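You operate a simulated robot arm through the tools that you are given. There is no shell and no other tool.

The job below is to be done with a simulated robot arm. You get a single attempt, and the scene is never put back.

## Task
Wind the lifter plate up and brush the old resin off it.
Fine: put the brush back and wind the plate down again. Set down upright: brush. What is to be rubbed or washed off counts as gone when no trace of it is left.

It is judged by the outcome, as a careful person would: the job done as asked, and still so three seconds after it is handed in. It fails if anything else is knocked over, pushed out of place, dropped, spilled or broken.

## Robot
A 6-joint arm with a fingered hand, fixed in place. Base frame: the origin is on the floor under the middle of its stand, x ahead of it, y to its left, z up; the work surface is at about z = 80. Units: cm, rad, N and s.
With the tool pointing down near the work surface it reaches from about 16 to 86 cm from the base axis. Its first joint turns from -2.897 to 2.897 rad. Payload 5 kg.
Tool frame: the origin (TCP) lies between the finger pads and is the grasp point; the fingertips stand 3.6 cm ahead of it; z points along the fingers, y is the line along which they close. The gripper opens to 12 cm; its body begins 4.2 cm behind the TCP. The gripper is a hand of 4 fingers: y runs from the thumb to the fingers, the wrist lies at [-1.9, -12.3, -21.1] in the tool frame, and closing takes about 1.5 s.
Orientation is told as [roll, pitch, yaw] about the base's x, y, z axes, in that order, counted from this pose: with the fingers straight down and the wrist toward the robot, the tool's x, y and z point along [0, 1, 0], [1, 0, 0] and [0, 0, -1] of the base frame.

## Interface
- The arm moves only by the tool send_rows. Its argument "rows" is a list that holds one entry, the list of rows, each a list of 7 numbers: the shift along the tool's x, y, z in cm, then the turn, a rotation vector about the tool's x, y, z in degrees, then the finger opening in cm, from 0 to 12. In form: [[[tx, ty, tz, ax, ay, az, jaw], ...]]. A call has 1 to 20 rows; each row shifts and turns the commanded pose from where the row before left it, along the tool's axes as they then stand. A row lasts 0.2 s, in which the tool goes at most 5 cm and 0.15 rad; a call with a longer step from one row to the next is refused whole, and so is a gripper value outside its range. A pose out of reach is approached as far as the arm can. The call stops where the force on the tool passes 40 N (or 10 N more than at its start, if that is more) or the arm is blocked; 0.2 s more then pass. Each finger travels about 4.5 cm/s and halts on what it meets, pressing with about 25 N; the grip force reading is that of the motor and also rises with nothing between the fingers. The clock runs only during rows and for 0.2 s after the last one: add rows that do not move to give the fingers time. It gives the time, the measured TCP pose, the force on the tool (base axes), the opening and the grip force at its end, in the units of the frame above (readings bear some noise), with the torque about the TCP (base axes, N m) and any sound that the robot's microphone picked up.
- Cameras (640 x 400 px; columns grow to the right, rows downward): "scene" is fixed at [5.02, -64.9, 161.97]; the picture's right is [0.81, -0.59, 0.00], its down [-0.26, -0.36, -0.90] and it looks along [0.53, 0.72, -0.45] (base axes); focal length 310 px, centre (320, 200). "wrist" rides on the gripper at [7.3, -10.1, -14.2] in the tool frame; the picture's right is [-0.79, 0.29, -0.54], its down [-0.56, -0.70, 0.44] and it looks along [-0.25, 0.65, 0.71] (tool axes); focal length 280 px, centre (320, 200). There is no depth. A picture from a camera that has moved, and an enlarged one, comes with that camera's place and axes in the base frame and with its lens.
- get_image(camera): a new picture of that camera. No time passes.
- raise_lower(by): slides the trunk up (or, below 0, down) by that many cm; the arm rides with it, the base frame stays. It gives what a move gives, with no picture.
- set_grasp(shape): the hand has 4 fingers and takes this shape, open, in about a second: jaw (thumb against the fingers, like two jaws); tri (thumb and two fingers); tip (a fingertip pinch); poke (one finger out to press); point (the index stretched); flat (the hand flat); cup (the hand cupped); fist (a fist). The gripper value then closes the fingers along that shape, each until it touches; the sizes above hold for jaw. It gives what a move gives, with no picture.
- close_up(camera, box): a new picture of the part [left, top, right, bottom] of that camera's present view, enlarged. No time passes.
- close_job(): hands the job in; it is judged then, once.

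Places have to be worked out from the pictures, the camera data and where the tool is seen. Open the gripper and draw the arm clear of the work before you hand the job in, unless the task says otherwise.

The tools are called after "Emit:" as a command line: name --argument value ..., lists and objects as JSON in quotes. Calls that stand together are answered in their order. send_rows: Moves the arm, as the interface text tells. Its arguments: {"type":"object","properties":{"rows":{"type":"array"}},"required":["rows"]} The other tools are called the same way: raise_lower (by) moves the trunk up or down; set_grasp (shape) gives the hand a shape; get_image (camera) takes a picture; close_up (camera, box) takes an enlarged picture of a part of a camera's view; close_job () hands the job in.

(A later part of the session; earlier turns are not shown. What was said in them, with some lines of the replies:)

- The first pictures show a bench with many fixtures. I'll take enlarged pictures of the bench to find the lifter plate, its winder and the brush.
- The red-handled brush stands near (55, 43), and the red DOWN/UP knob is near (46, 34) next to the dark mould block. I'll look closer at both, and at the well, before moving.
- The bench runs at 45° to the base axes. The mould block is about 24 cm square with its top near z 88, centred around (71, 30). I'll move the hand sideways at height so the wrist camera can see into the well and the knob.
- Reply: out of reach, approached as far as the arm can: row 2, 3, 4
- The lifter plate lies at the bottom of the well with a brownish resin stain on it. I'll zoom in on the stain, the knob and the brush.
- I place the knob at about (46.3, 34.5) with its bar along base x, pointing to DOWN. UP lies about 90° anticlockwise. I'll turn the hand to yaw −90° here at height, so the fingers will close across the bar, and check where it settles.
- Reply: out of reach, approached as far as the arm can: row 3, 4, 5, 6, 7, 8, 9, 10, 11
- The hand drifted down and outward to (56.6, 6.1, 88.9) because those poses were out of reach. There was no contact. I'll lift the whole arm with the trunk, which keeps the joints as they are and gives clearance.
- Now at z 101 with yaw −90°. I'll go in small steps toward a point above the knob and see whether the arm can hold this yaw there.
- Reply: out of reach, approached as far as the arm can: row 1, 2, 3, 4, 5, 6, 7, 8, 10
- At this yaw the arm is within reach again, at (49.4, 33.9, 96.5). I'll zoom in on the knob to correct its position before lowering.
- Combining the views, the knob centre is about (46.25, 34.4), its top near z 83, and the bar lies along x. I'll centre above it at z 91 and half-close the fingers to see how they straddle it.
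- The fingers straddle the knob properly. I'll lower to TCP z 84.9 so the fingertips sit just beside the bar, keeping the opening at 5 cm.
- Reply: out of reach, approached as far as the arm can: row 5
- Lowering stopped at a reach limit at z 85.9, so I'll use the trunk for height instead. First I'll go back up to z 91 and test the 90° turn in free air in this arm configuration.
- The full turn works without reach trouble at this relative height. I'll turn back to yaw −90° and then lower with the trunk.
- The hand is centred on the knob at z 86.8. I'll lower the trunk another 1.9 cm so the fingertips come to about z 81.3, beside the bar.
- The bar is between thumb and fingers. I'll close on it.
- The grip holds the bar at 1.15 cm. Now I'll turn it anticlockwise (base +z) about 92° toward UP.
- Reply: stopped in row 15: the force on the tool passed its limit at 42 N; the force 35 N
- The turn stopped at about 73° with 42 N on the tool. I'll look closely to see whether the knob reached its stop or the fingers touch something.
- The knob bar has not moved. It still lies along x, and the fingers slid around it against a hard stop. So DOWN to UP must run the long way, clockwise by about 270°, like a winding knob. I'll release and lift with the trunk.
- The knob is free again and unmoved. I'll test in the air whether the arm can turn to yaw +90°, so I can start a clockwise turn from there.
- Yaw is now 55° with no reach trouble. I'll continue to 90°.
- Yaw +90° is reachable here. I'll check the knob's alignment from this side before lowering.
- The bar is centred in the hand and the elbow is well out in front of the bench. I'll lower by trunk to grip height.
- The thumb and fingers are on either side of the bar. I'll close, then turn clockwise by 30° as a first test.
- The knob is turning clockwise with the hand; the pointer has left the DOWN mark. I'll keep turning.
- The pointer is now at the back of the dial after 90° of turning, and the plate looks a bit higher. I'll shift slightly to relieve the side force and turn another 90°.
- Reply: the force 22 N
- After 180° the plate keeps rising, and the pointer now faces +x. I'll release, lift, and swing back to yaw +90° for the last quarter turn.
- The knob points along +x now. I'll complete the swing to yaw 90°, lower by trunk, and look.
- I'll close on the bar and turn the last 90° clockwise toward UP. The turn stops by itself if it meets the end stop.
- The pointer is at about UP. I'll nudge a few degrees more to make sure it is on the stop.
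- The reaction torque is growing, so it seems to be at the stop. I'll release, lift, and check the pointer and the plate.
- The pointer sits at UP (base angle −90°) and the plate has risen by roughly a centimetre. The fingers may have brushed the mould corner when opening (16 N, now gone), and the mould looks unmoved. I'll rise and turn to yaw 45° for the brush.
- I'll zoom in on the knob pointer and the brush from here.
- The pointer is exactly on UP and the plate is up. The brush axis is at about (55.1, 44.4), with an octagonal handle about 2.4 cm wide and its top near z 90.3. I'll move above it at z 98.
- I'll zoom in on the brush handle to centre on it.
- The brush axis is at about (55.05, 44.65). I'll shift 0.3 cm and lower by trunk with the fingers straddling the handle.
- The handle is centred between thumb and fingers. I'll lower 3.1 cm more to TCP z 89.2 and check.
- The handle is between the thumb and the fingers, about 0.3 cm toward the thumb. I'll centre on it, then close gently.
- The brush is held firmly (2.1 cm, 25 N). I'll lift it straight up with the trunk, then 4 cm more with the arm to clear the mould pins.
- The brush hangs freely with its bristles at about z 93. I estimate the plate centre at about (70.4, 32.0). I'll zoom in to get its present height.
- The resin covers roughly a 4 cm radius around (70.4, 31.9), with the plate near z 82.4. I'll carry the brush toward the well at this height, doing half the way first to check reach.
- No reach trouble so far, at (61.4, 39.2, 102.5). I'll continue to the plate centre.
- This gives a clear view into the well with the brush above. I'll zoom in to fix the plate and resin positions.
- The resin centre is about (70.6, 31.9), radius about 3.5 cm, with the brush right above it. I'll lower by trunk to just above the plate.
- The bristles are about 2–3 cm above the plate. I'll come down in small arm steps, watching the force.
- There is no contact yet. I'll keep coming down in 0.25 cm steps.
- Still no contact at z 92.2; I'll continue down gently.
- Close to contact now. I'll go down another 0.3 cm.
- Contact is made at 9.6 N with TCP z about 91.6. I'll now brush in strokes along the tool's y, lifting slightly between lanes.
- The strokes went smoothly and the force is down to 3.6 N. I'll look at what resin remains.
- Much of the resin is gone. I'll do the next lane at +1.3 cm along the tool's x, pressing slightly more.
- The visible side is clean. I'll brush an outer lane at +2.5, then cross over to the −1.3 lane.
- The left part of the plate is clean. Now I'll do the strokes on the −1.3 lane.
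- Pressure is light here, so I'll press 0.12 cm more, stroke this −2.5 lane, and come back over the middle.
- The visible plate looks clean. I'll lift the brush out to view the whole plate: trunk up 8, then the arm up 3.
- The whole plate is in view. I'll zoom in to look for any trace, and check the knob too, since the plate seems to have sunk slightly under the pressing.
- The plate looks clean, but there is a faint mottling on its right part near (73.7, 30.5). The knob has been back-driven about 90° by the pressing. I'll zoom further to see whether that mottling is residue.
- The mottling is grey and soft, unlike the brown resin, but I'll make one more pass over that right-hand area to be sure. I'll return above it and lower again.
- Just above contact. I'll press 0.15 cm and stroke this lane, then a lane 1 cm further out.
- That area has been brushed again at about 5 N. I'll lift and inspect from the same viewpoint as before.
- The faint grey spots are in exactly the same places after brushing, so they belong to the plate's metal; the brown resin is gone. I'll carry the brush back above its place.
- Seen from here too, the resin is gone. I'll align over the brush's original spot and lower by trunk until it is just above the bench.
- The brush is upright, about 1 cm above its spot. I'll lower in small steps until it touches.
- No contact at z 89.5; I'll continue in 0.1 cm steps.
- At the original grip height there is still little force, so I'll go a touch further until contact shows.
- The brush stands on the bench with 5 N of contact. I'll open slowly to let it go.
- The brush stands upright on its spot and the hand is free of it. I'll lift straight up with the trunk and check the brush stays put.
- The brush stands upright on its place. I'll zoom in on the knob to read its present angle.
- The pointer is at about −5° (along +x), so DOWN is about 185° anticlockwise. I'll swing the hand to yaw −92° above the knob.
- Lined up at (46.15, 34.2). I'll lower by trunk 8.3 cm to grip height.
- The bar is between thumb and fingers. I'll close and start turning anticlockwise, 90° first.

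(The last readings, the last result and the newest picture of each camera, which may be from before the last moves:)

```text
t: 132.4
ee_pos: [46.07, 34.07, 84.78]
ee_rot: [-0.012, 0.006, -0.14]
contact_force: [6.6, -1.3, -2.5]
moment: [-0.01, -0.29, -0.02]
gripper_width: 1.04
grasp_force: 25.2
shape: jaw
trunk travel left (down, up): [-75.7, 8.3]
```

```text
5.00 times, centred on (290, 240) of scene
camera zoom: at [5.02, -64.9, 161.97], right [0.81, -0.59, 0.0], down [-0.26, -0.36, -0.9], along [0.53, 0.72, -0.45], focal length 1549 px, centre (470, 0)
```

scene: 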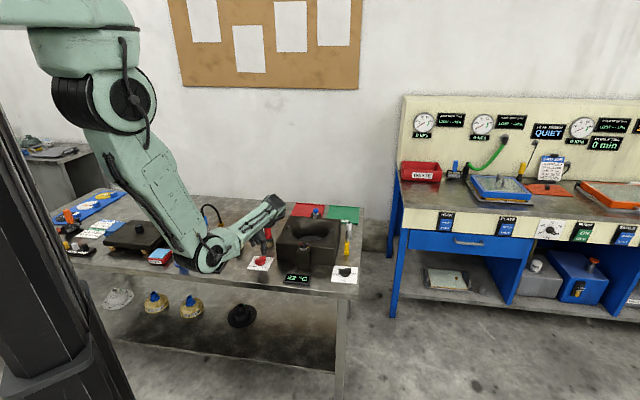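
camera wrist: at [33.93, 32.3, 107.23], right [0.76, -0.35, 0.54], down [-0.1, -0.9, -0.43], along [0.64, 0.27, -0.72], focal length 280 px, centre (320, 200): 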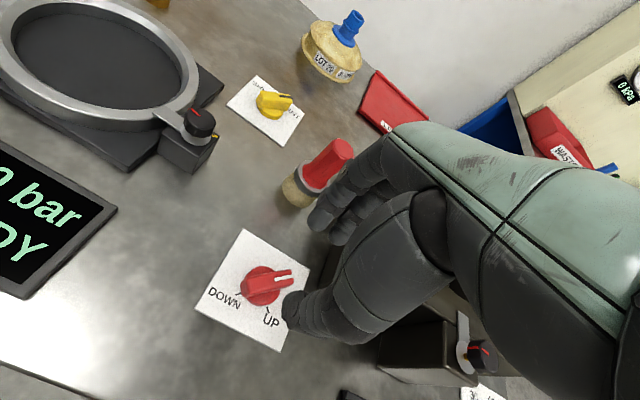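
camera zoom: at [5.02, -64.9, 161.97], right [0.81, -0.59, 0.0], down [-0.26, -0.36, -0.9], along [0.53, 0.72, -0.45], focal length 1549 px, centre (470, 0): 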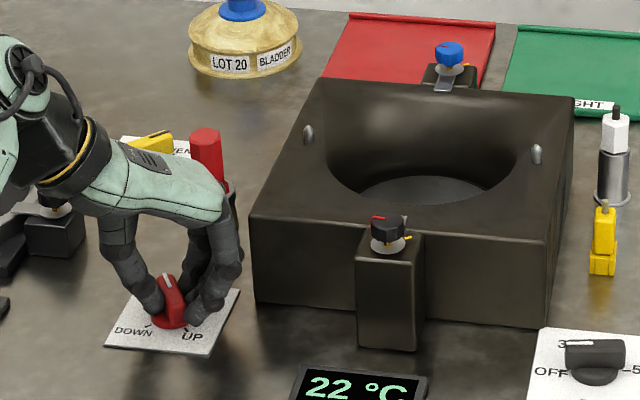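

The knob follows and the plate sinks. I'll turn on to about yaw +88°.

Emit:
send_rows --rows '[[[0, 0, 0, 0, 0, -6, 0], [0, 0, 0, 0, 0, -6, 0], [0, 0, 0, 0, 0, -6, 0], [0, 0, 0, 0, 0, -6, 0], [0, 0, 0, 0, 0, -6, 0], [0, 0, 0, 0, 0, -6, 0], [0, 0, 0, 0, 0, -6, 0], [0, 0, 0, 0, 0, -6, 0], [0, 0, 0, 0, 0, -6, 0], [0, 0, 0, 0, 0, -6, 0], [0, 0, 0, 0, 0, -6, 0], [0, 0, 0, 0, 0, -6, 0], [0, 0, 0, 0, 0, -6, 0], [0, 0, 0, 0, 0, -6, 0], [0, 0, 0, 0, 0, -6, 0], [0, 0, 0, 0, 0, -6, 0], [0, 0, 0, 0, 0, 0, 0]]]'

Emit:
close_up --camera "wrist" --box '[200, 180, 420, 360]'

Emit:
close_up --camera "scene" --box '[240, 200, 340, 280]'

```text
t: 136.0
ee_pos: [46.27, 34.16, 84.87]
ee_rot: [0.003, 0.009, 1.535]
contact_force: [14.8, 5.5, 5.9]
moment: [0.27, -0.43, -0.01]
gripper_width: 1.08
grasp_force: 24.9
shape: jaw
trunk travel left (down, up): [-75.7, 8.3]
```

```text
2.22 times, centred on (310, 270) of wrist
camera zoom: at [38.74, 24.53, 99.17], right [0.8, 0.27, 0.54], down [0.53, -0.73, -0.44], along [0.27, 0.64, -0.72], focal length 623 px, centre (342, 44)
```

zoom: 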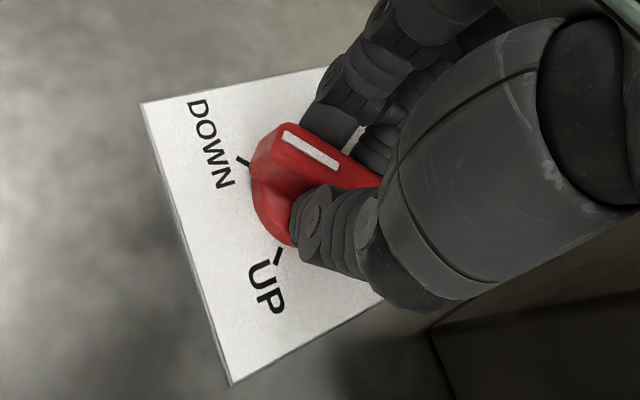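

```text
5.00 times, centred on (290, 240) of scene
camera zoom: at [5.02, -64.9, 161.97], right [0.81, -0.59, 0.0], down [-0.26, -0.36, -0.9], along [0.53, 0.72, -0.45], focal length 1549 px, centre (470, 0)
```

zoom: 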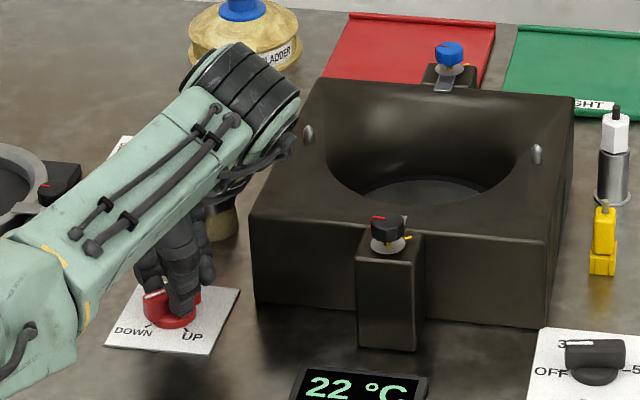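

The pointer is nearly on DOWN. I'll turn a few degrees more to seat it on its stop.

Emit:
send_rows --rows '[[[0, 0, 0, 0, 0, -2.5, 0], [0, 0, 0, 0, 0, -2.5, 0], [0, 0, 0, 0, 0, -2, 0], [0, 0, 0, 0, 0, 0, 0]]]'

Emit:
close_up --camera "wrist" --box '[200, 180, 420, 360]'

```text
t: 137.0
ee_pos: [46.26, 34.16, 84.82]
ee_rot: [0.004, 0.012, 1.655]
contact_force: [17.2, 7.5, 8.1]
moment: [0.36, -0.47, -0.22]
gripper_width: 1.1
grasp_force: 24.9
shape: jaw
trunk travel left (down, up): [-75.7, 8.3]
```

```text
2.22 times, centred on (310, 270) of wrist
camera zoom: at [40.01, 23.66, 99.16], right [0.76, 0.36, 0.54], down [0.62, -0.66, -0.44], along [0.19, 0.66, -0.72], focal length 623 px, centre (342, 44)
```

zoom: 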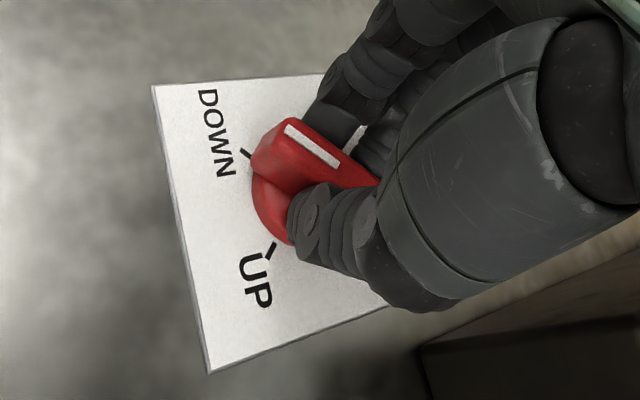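

The reaction torque has appeared, so it is on the stop. I'll release, lift by trunk, and check the pointer.

Emit:
send_rows --rows '[[[0, 0, 0, 0, 0, 0, 1.5], [0, 0, 0, 0, 0, 0, 3], [0, 0, 0, 0, 0, 0, 4.5], [0, 0, 0, 0, 0, 0, 5], [0, 0, 0, 0, 0, 0, 5]]]'

Emit:
raise_lower --by 8.2

Emit:
close_up --camera "wrist" --box '[180, 180, 400, 360]'

Emit:
get_image --camera "scene"

```text
t: 138.2
ee_pos: [46.18, 34.13, 84.86]
ee_rot: [0.006, 0.013, 1.657]
contact_force: [0.0, -0.3, -0.4]
moment: [-0.01, -0.02, 0.0]
gripper_width: 4.96
grasp_force: 0.0
shape: jaw
trunk travel left (down, up): [-75.7, 8.3]
```

```text
t: 139.4
ee_pos: [46.11, 34.22, 93.08]
ee_rot: [0.004, 0.012, 1.657]
contact_force: [0.7, -0.3, -0.9]
moment: [-0.01, 0.03, -0.01]
gripper_width: 4.92
grasp_force: 0.1
shape: jaw
trunk travel left (down, up): [-83.9, 0.1]
```

```text
2.22 times, centred on (290, 270) of wrist
camera zoom: at [39.84, 23.61, 107.38], right [0.76, 0.36, 0.53], down [0.62, -0.66, -0.44], along [0.19, 0.66, -0.72], focal length 623 px, centre (387, 44)
```

zoom: 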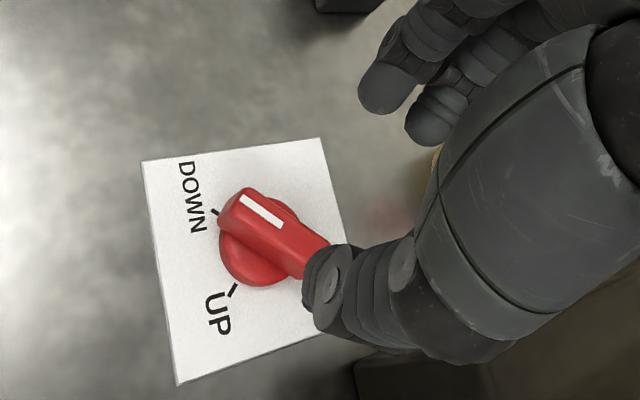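

```text
taken
```

scene: 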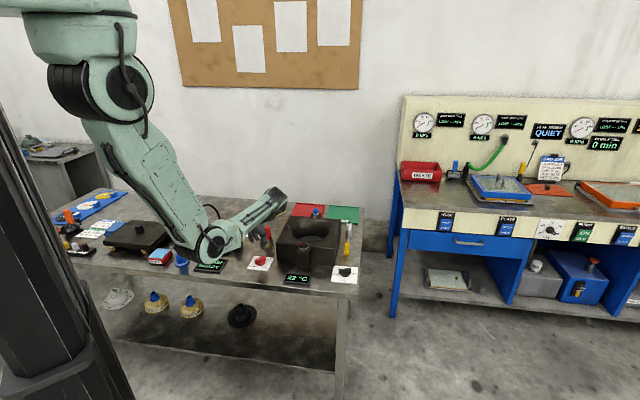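

The knob points to DOWN again (181°). I'll rise, turn back to yaw 0, and move clear in front of the bench, where the wrist camera can also look into the well.

Emit:
send_rows --rows '[[[0, 0, -1.5, 0, 0, 0, 5], [0, 0, -1.5, 0, 0, 0, 5], [0, 0, -1.5, 0, 0, 0, 5], [0, 0, -1.5, 0, 0, 0, 5], [0, 0, 0, 0, 0, 8, 5], [0, 0, 0, 0, 0, 8, 5], [0, 0, 0, 0, 0, 8, 5], [0, 0, 0, 0, 0, 8, 5], [0, 0, 0, 0, 0, 8, 5], [0, 0, 0, 0, 0, 8, 5], [0, 0, 0, 0, 0, 8, 5], [0, 0, 0, 0, 0, 8, 5], [0, 0, 0, 0, 0, 8, 5], [0, 0, 0, 0, 0, 8, 5], [0, 0, 0, 0, 0, 8, 5], [0, 0, 0, 0, 0, 7, 5], [0, 0, 0, 0, 0, 0, 5]]]'

Emit:
send_rows --rows '[[[-1.5, 0, 0, 0, 0, 0, 6], [-1.5, 0, 0, 0, 0, 0, 7], [-1.5, 0, 0, 0, 0, 0, 8], [-1.5, 0, 0, 0, 0, 0, 9], [-1.5, 0, 0, 0, 0, 0, 10], [-1.5, 0, 0, 0, 0, 0, 11], [-1.5, 0, 0, 0, 0, 0, 12], [-1.5, 0, 0, 0, 0, 0, 12], [-1.5, 0, 0, 0, 0, 0, 12], [-1.5, 0, 0, 0, 0, 0, 12], [-1.5, 0, 0, 0, 0, 0, 12], [-1.5, 0, 0, 0, 0, 0, 12], [-1.5, 0, 0, 0, 0, 0, 12], [-1.5, 0, 0, 0, 0, 0, 12], [0, 0, 0, 0, 0, 0, 12]]]'

Emit:
get_image --camera "wrist"

Emit:
get_image --camera "scene"

```text
t: 143.0
ee_pos: [46.18, 34.26, 99.19]
ee_rot: [-0.012, 0.003, -0.003]
contact_force: [-0.1, -0.6, -0.4]
moment: [0.01, -0.01, -0.01]
gripper_width: 4.94
grasp_force: 0.1
shape: jaw
trunk travel left (down, up): [-83.9, 0.1]
```

```text
t: 146.2
ee_pos: [45.98, 13.35, 99.33]
ee_rot: [-0.012, 0.006, -0.002]
contact_force: [-0.2, 0.6, -0.2]
moment: [0.02, 0.01, -0.02]
gripper_width: 11.96
grasp_force: 0.1
shape: jaw
trunk travel left (down, up): [-83.9, 0.1]
```

```text
taken
camera wrist: at [36.09, 20.8, 113.44], right [0.29, -0.78, 0.55], down [-0.7, -0.56, -0.43], along [0.65, -0.26, -0.71], focal length 280 px, centre (320, 200)
```

wrist: 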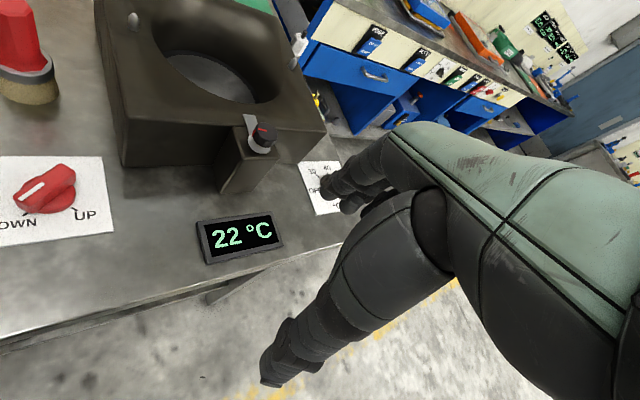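

```text
taken
```

scene: 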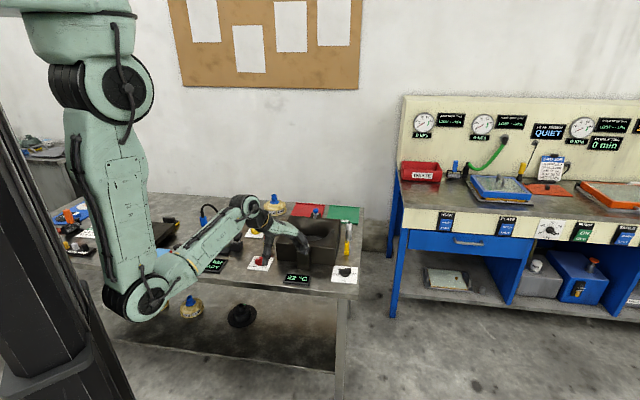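

The hand is clear in front. I'll zoom in on the plate, the knob and the brush.

Emit:
close_up --camera "wrist" --box '[140, 40, 300, 140]'

Emit:
close_up --camera "wrist" --box '[0, 140, 120, 250]'

Emit:
close_up --camera "wrist" --box '[0, 0, 160, 120]'

```text
4.00 times, centred on (220, 90) of wrist
camera zoom: at [36.09, 20.8, 113.44], right [0.29, -0.78, 0.55], down [-0.7, -0.56, -0.43], along [0.65, -0.26, -0.71], focal length 1122 px, centre (720, 640)
```

zoom: 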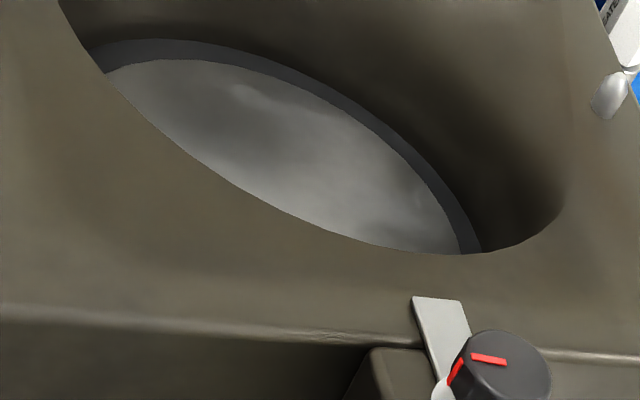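

```text
3.64 times, centred on (60, 195) of wrist
camera zoom: at [36.09, 20.8, 113.44], right [0.29, -0.78, 0.55], down [-0.7, -0.56, -0.43], along [0.65, -0.26, -0.71], focal length 1020 px, centre (1266, 218)
```

zoom: 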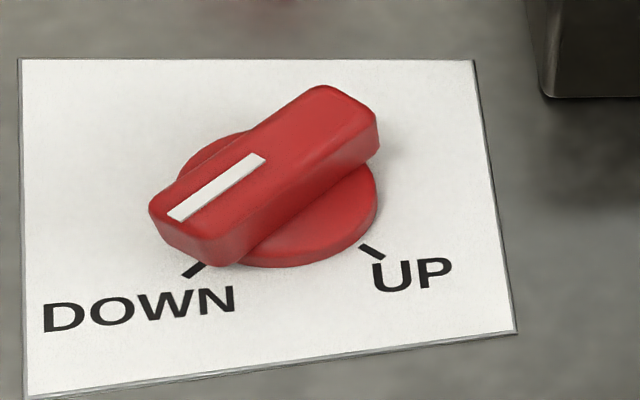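

```text
3.33 times, centred on (80, 60) of wrist
camera zoom: at [36.09, 20.8, 113.44], right [0.29, -0.78, 0.55], down [-0.7, -0.56, -0.43], along [0.65, -0.26, -0.71], focal length 935 px, centre (1120, 667)
```

zoom: 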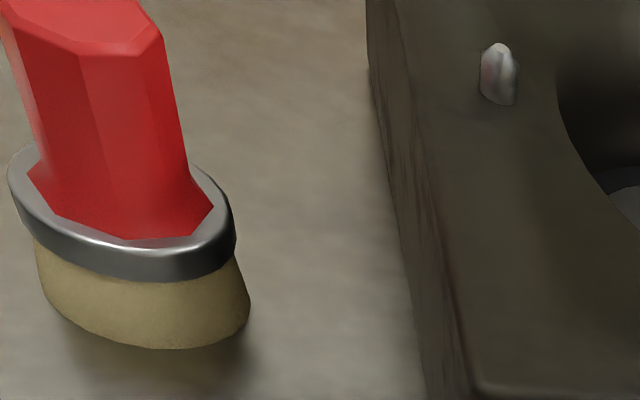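

The plate is clean with only reflections, the knob is on DOWN, and the brush stands upright on its spot. I'll draw the hand a little further back from the bench.

Emit:
send_rows --rows '[[[-0.8, -1.2, 0, 0, 0, 0, 12], [-0.8, -1.2, 0, 0, 0, 0, 12], [-0.8, -1.2, 0, 0, 0, 0, 12], [-0.8, -1.2, 0, 0, 0, 0, 12], [-0.8, -1.2, 0, 0, 0, 0, 12], [-0.8, -1.2, 0, 0, 0, 0, 12], [0, 0, 0, 0, 0, 0, 12]]]'

Emit:
get_image --camera "scene"

Emit:
close_up --camera "scene" --box '[240, 180, 370, 290]'

Emit:
close_up --camera "scene" --box '[40, 180, 240, 290]'

```text
t: 147.7
ee_pos: [46.01, 11.46, 104.14]
ee_rot: [0.036, -0.127, 0.008]
contact_force: [0.9, 0.4, 0.7]
moment: [0.02, 0.02, -0.02]
gripper_width: 11.99
grasp_force: 0.0
shape: jaw
trunk travel left (down, up): [-83.9, 0.1]
stopped in row 7: the arm was blocked; the commanded pose is now the measured one
```

```text
taken
```

scene: 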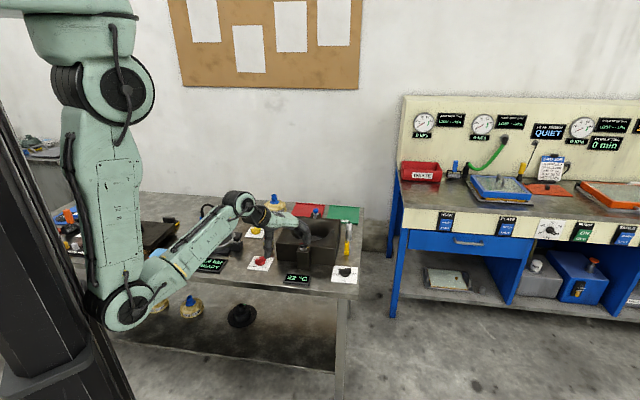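

```text
3.64 times, centred on (305, 235) of scene
camera zoom: at [5.02, -64.9, 161.97], right [0.81, -0.59, 0.0], down [-0.26, -0.36, -0.9], along [0.53, 0.72, -0.45], focal length 1126 px, centre (374, 73)
```

zoom: 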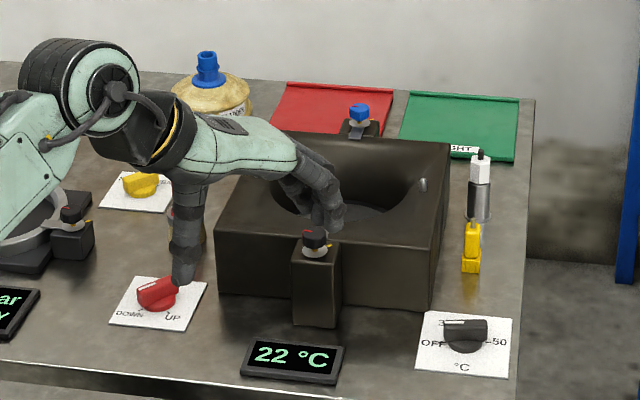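

```text
3.20 times, centred on (140, 235) of scene
camera zoom: at [5.02, -64.9, 161.97], right [0.81, -0.59, 0.0], down [-0.26, -0.36, -0.9], along [0.53, 0.72, -0.45], focal length 991 px, centre (896, 88)
```

zoom: 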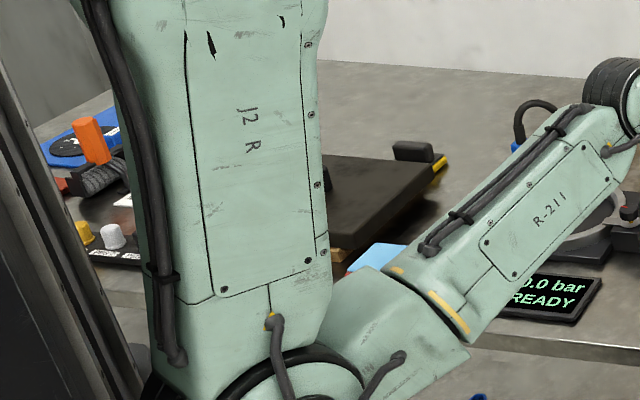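

The elbow met the robot's own column, so the move stopped and tilted the hand slightly; nothing on the bench was touched. I'll ease forward, straighten the hand, and rise to rest clear of everything.

Emit:
send_rows --rows '[[[0.3, 1.0, 0, 0, 0, 0, 12], [0.3, 1.0, 0, 0, 0, 0, 12], [0.3, 1.0, 0, 3.5, 0, 0, 12], [0, 0.5, 0, 3.7, 0, 0, 12], [0, 0, 0, 0, 0, 0, 12]]]'

Emit:
get_image --camera "scene"

```text
t: 148.9
ee_pos: [49.15, 12.25, 104.73]
ee_rot: [0.035, 0.0, 0.011]
contact_force: [0.0, -0.1, 0.2]
moment: [0.0, 0.0, 0.0]
gripper_width: 11.99
grasp_force: 0.0
shape: jaw
trunk travel left (down, up): [-83.9, 0.1]
```

```text
taken
```

scene: 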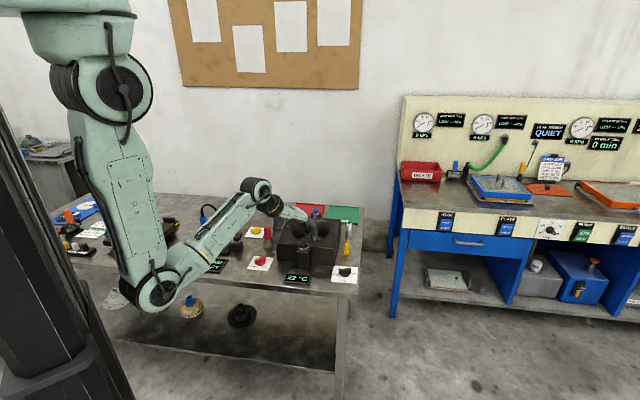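

The arm is free again, at (49, 12, 105), open and touching nothing. I'll take a last look at the bench before handing in.

Emit:
close_up --camera "scene" --box '[230, 180, 370, 290]'

Emit:
close_up --camera "wrist" --box '[0, 0, 320, 240]'

Emit:
close_up --camera "scene" --box '[40, 180, 240, 290]'

```text
3.64 times, centred on (300, 235) of scene
camera zoom: at [5.02, -64.9, 161.97], right [0.81, -0.59, 0.0], down [-0.26, -0.36, -0.9], along [0.53, 0.72, -0.45], focal length 1126 px, centre (393, 73)
```

zoom: 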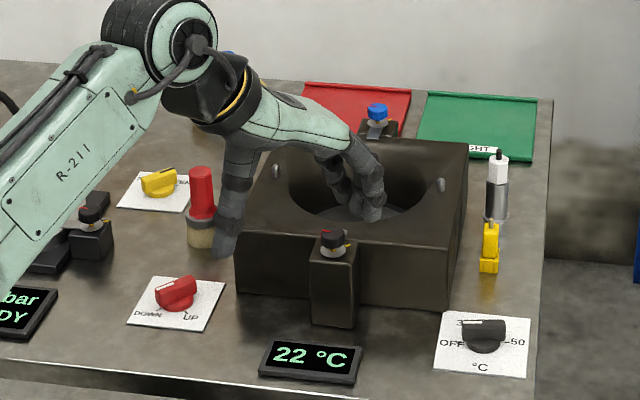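

```text
1.67 times, centred on (160, 120) of wrist
camera zoom: at [38.97, 18.92, 119.16], right [0.3, -0.8, 0.51], down [-0.69, -0.55, -0.46], along [0.66, -0.22, -0.72], focal length 467 px, centre (587, 333)
```

zoom: 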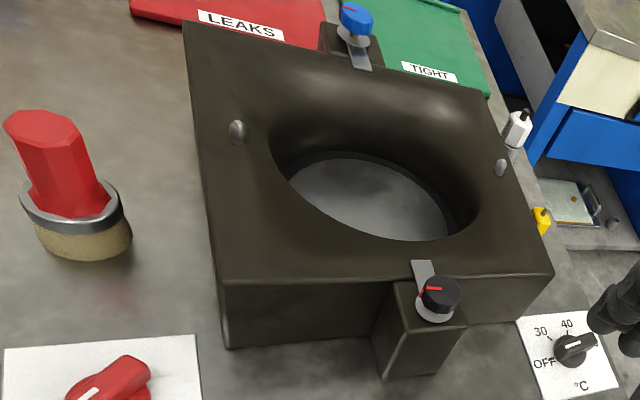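

```text
3.20 times, centred on (140, 235) of scene
camera zoom: at [5.02, -64.9, 161.97], right [0.81, -0.59, 0.0], down [-0.26, -0.36, -0.9], along [0.53, 0.72, -0.45], focal length 991 px, centre (896, 88)
```

zoom: 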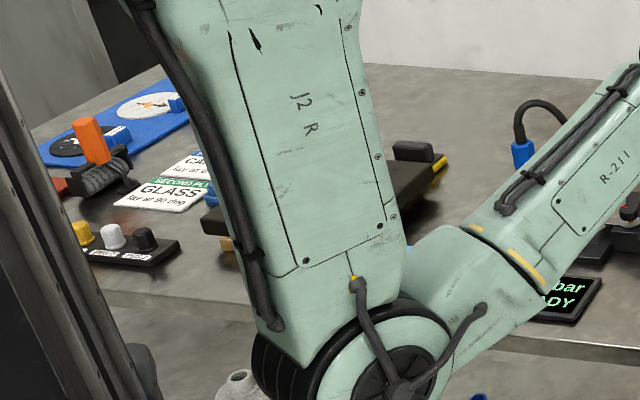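

The plate is clean and wound down, and the knob is on DOWN. The brush stands upright in its place, everything else is where it was, and the hand is open and clear. I'm handing the job in.

Emit:
close_job

```text
The job is handed in.
```

The old resin is off the lifter plate, the plate is wound back down with the knob on DOWN, and the brush stands upright where it was. I've handed the job in.

- **Plate:** No brown resin shows from any of the camera views. A faint grey mottling remains on one side. It did not change after a second brushing there, so I took it to be the metal itself.
- **Knob:** DOWN to UP turned out to be about 270° clockwise. My first try the other way met the stop, and the knob did not move. Pressing with the brush also pushed the plate part of the way down, turning the knob back with it.
- **Contacts:** The fingers probably touched the corner of the mould block once when I let go of the knob (about 16 N). The block looks unmoved. At the end the elbow was stopped by the robot's own column and I eased it off; nothing on the bench was touched.

The hand is open and touching nothing. It rests about 20 cm above the front edge of the bench.
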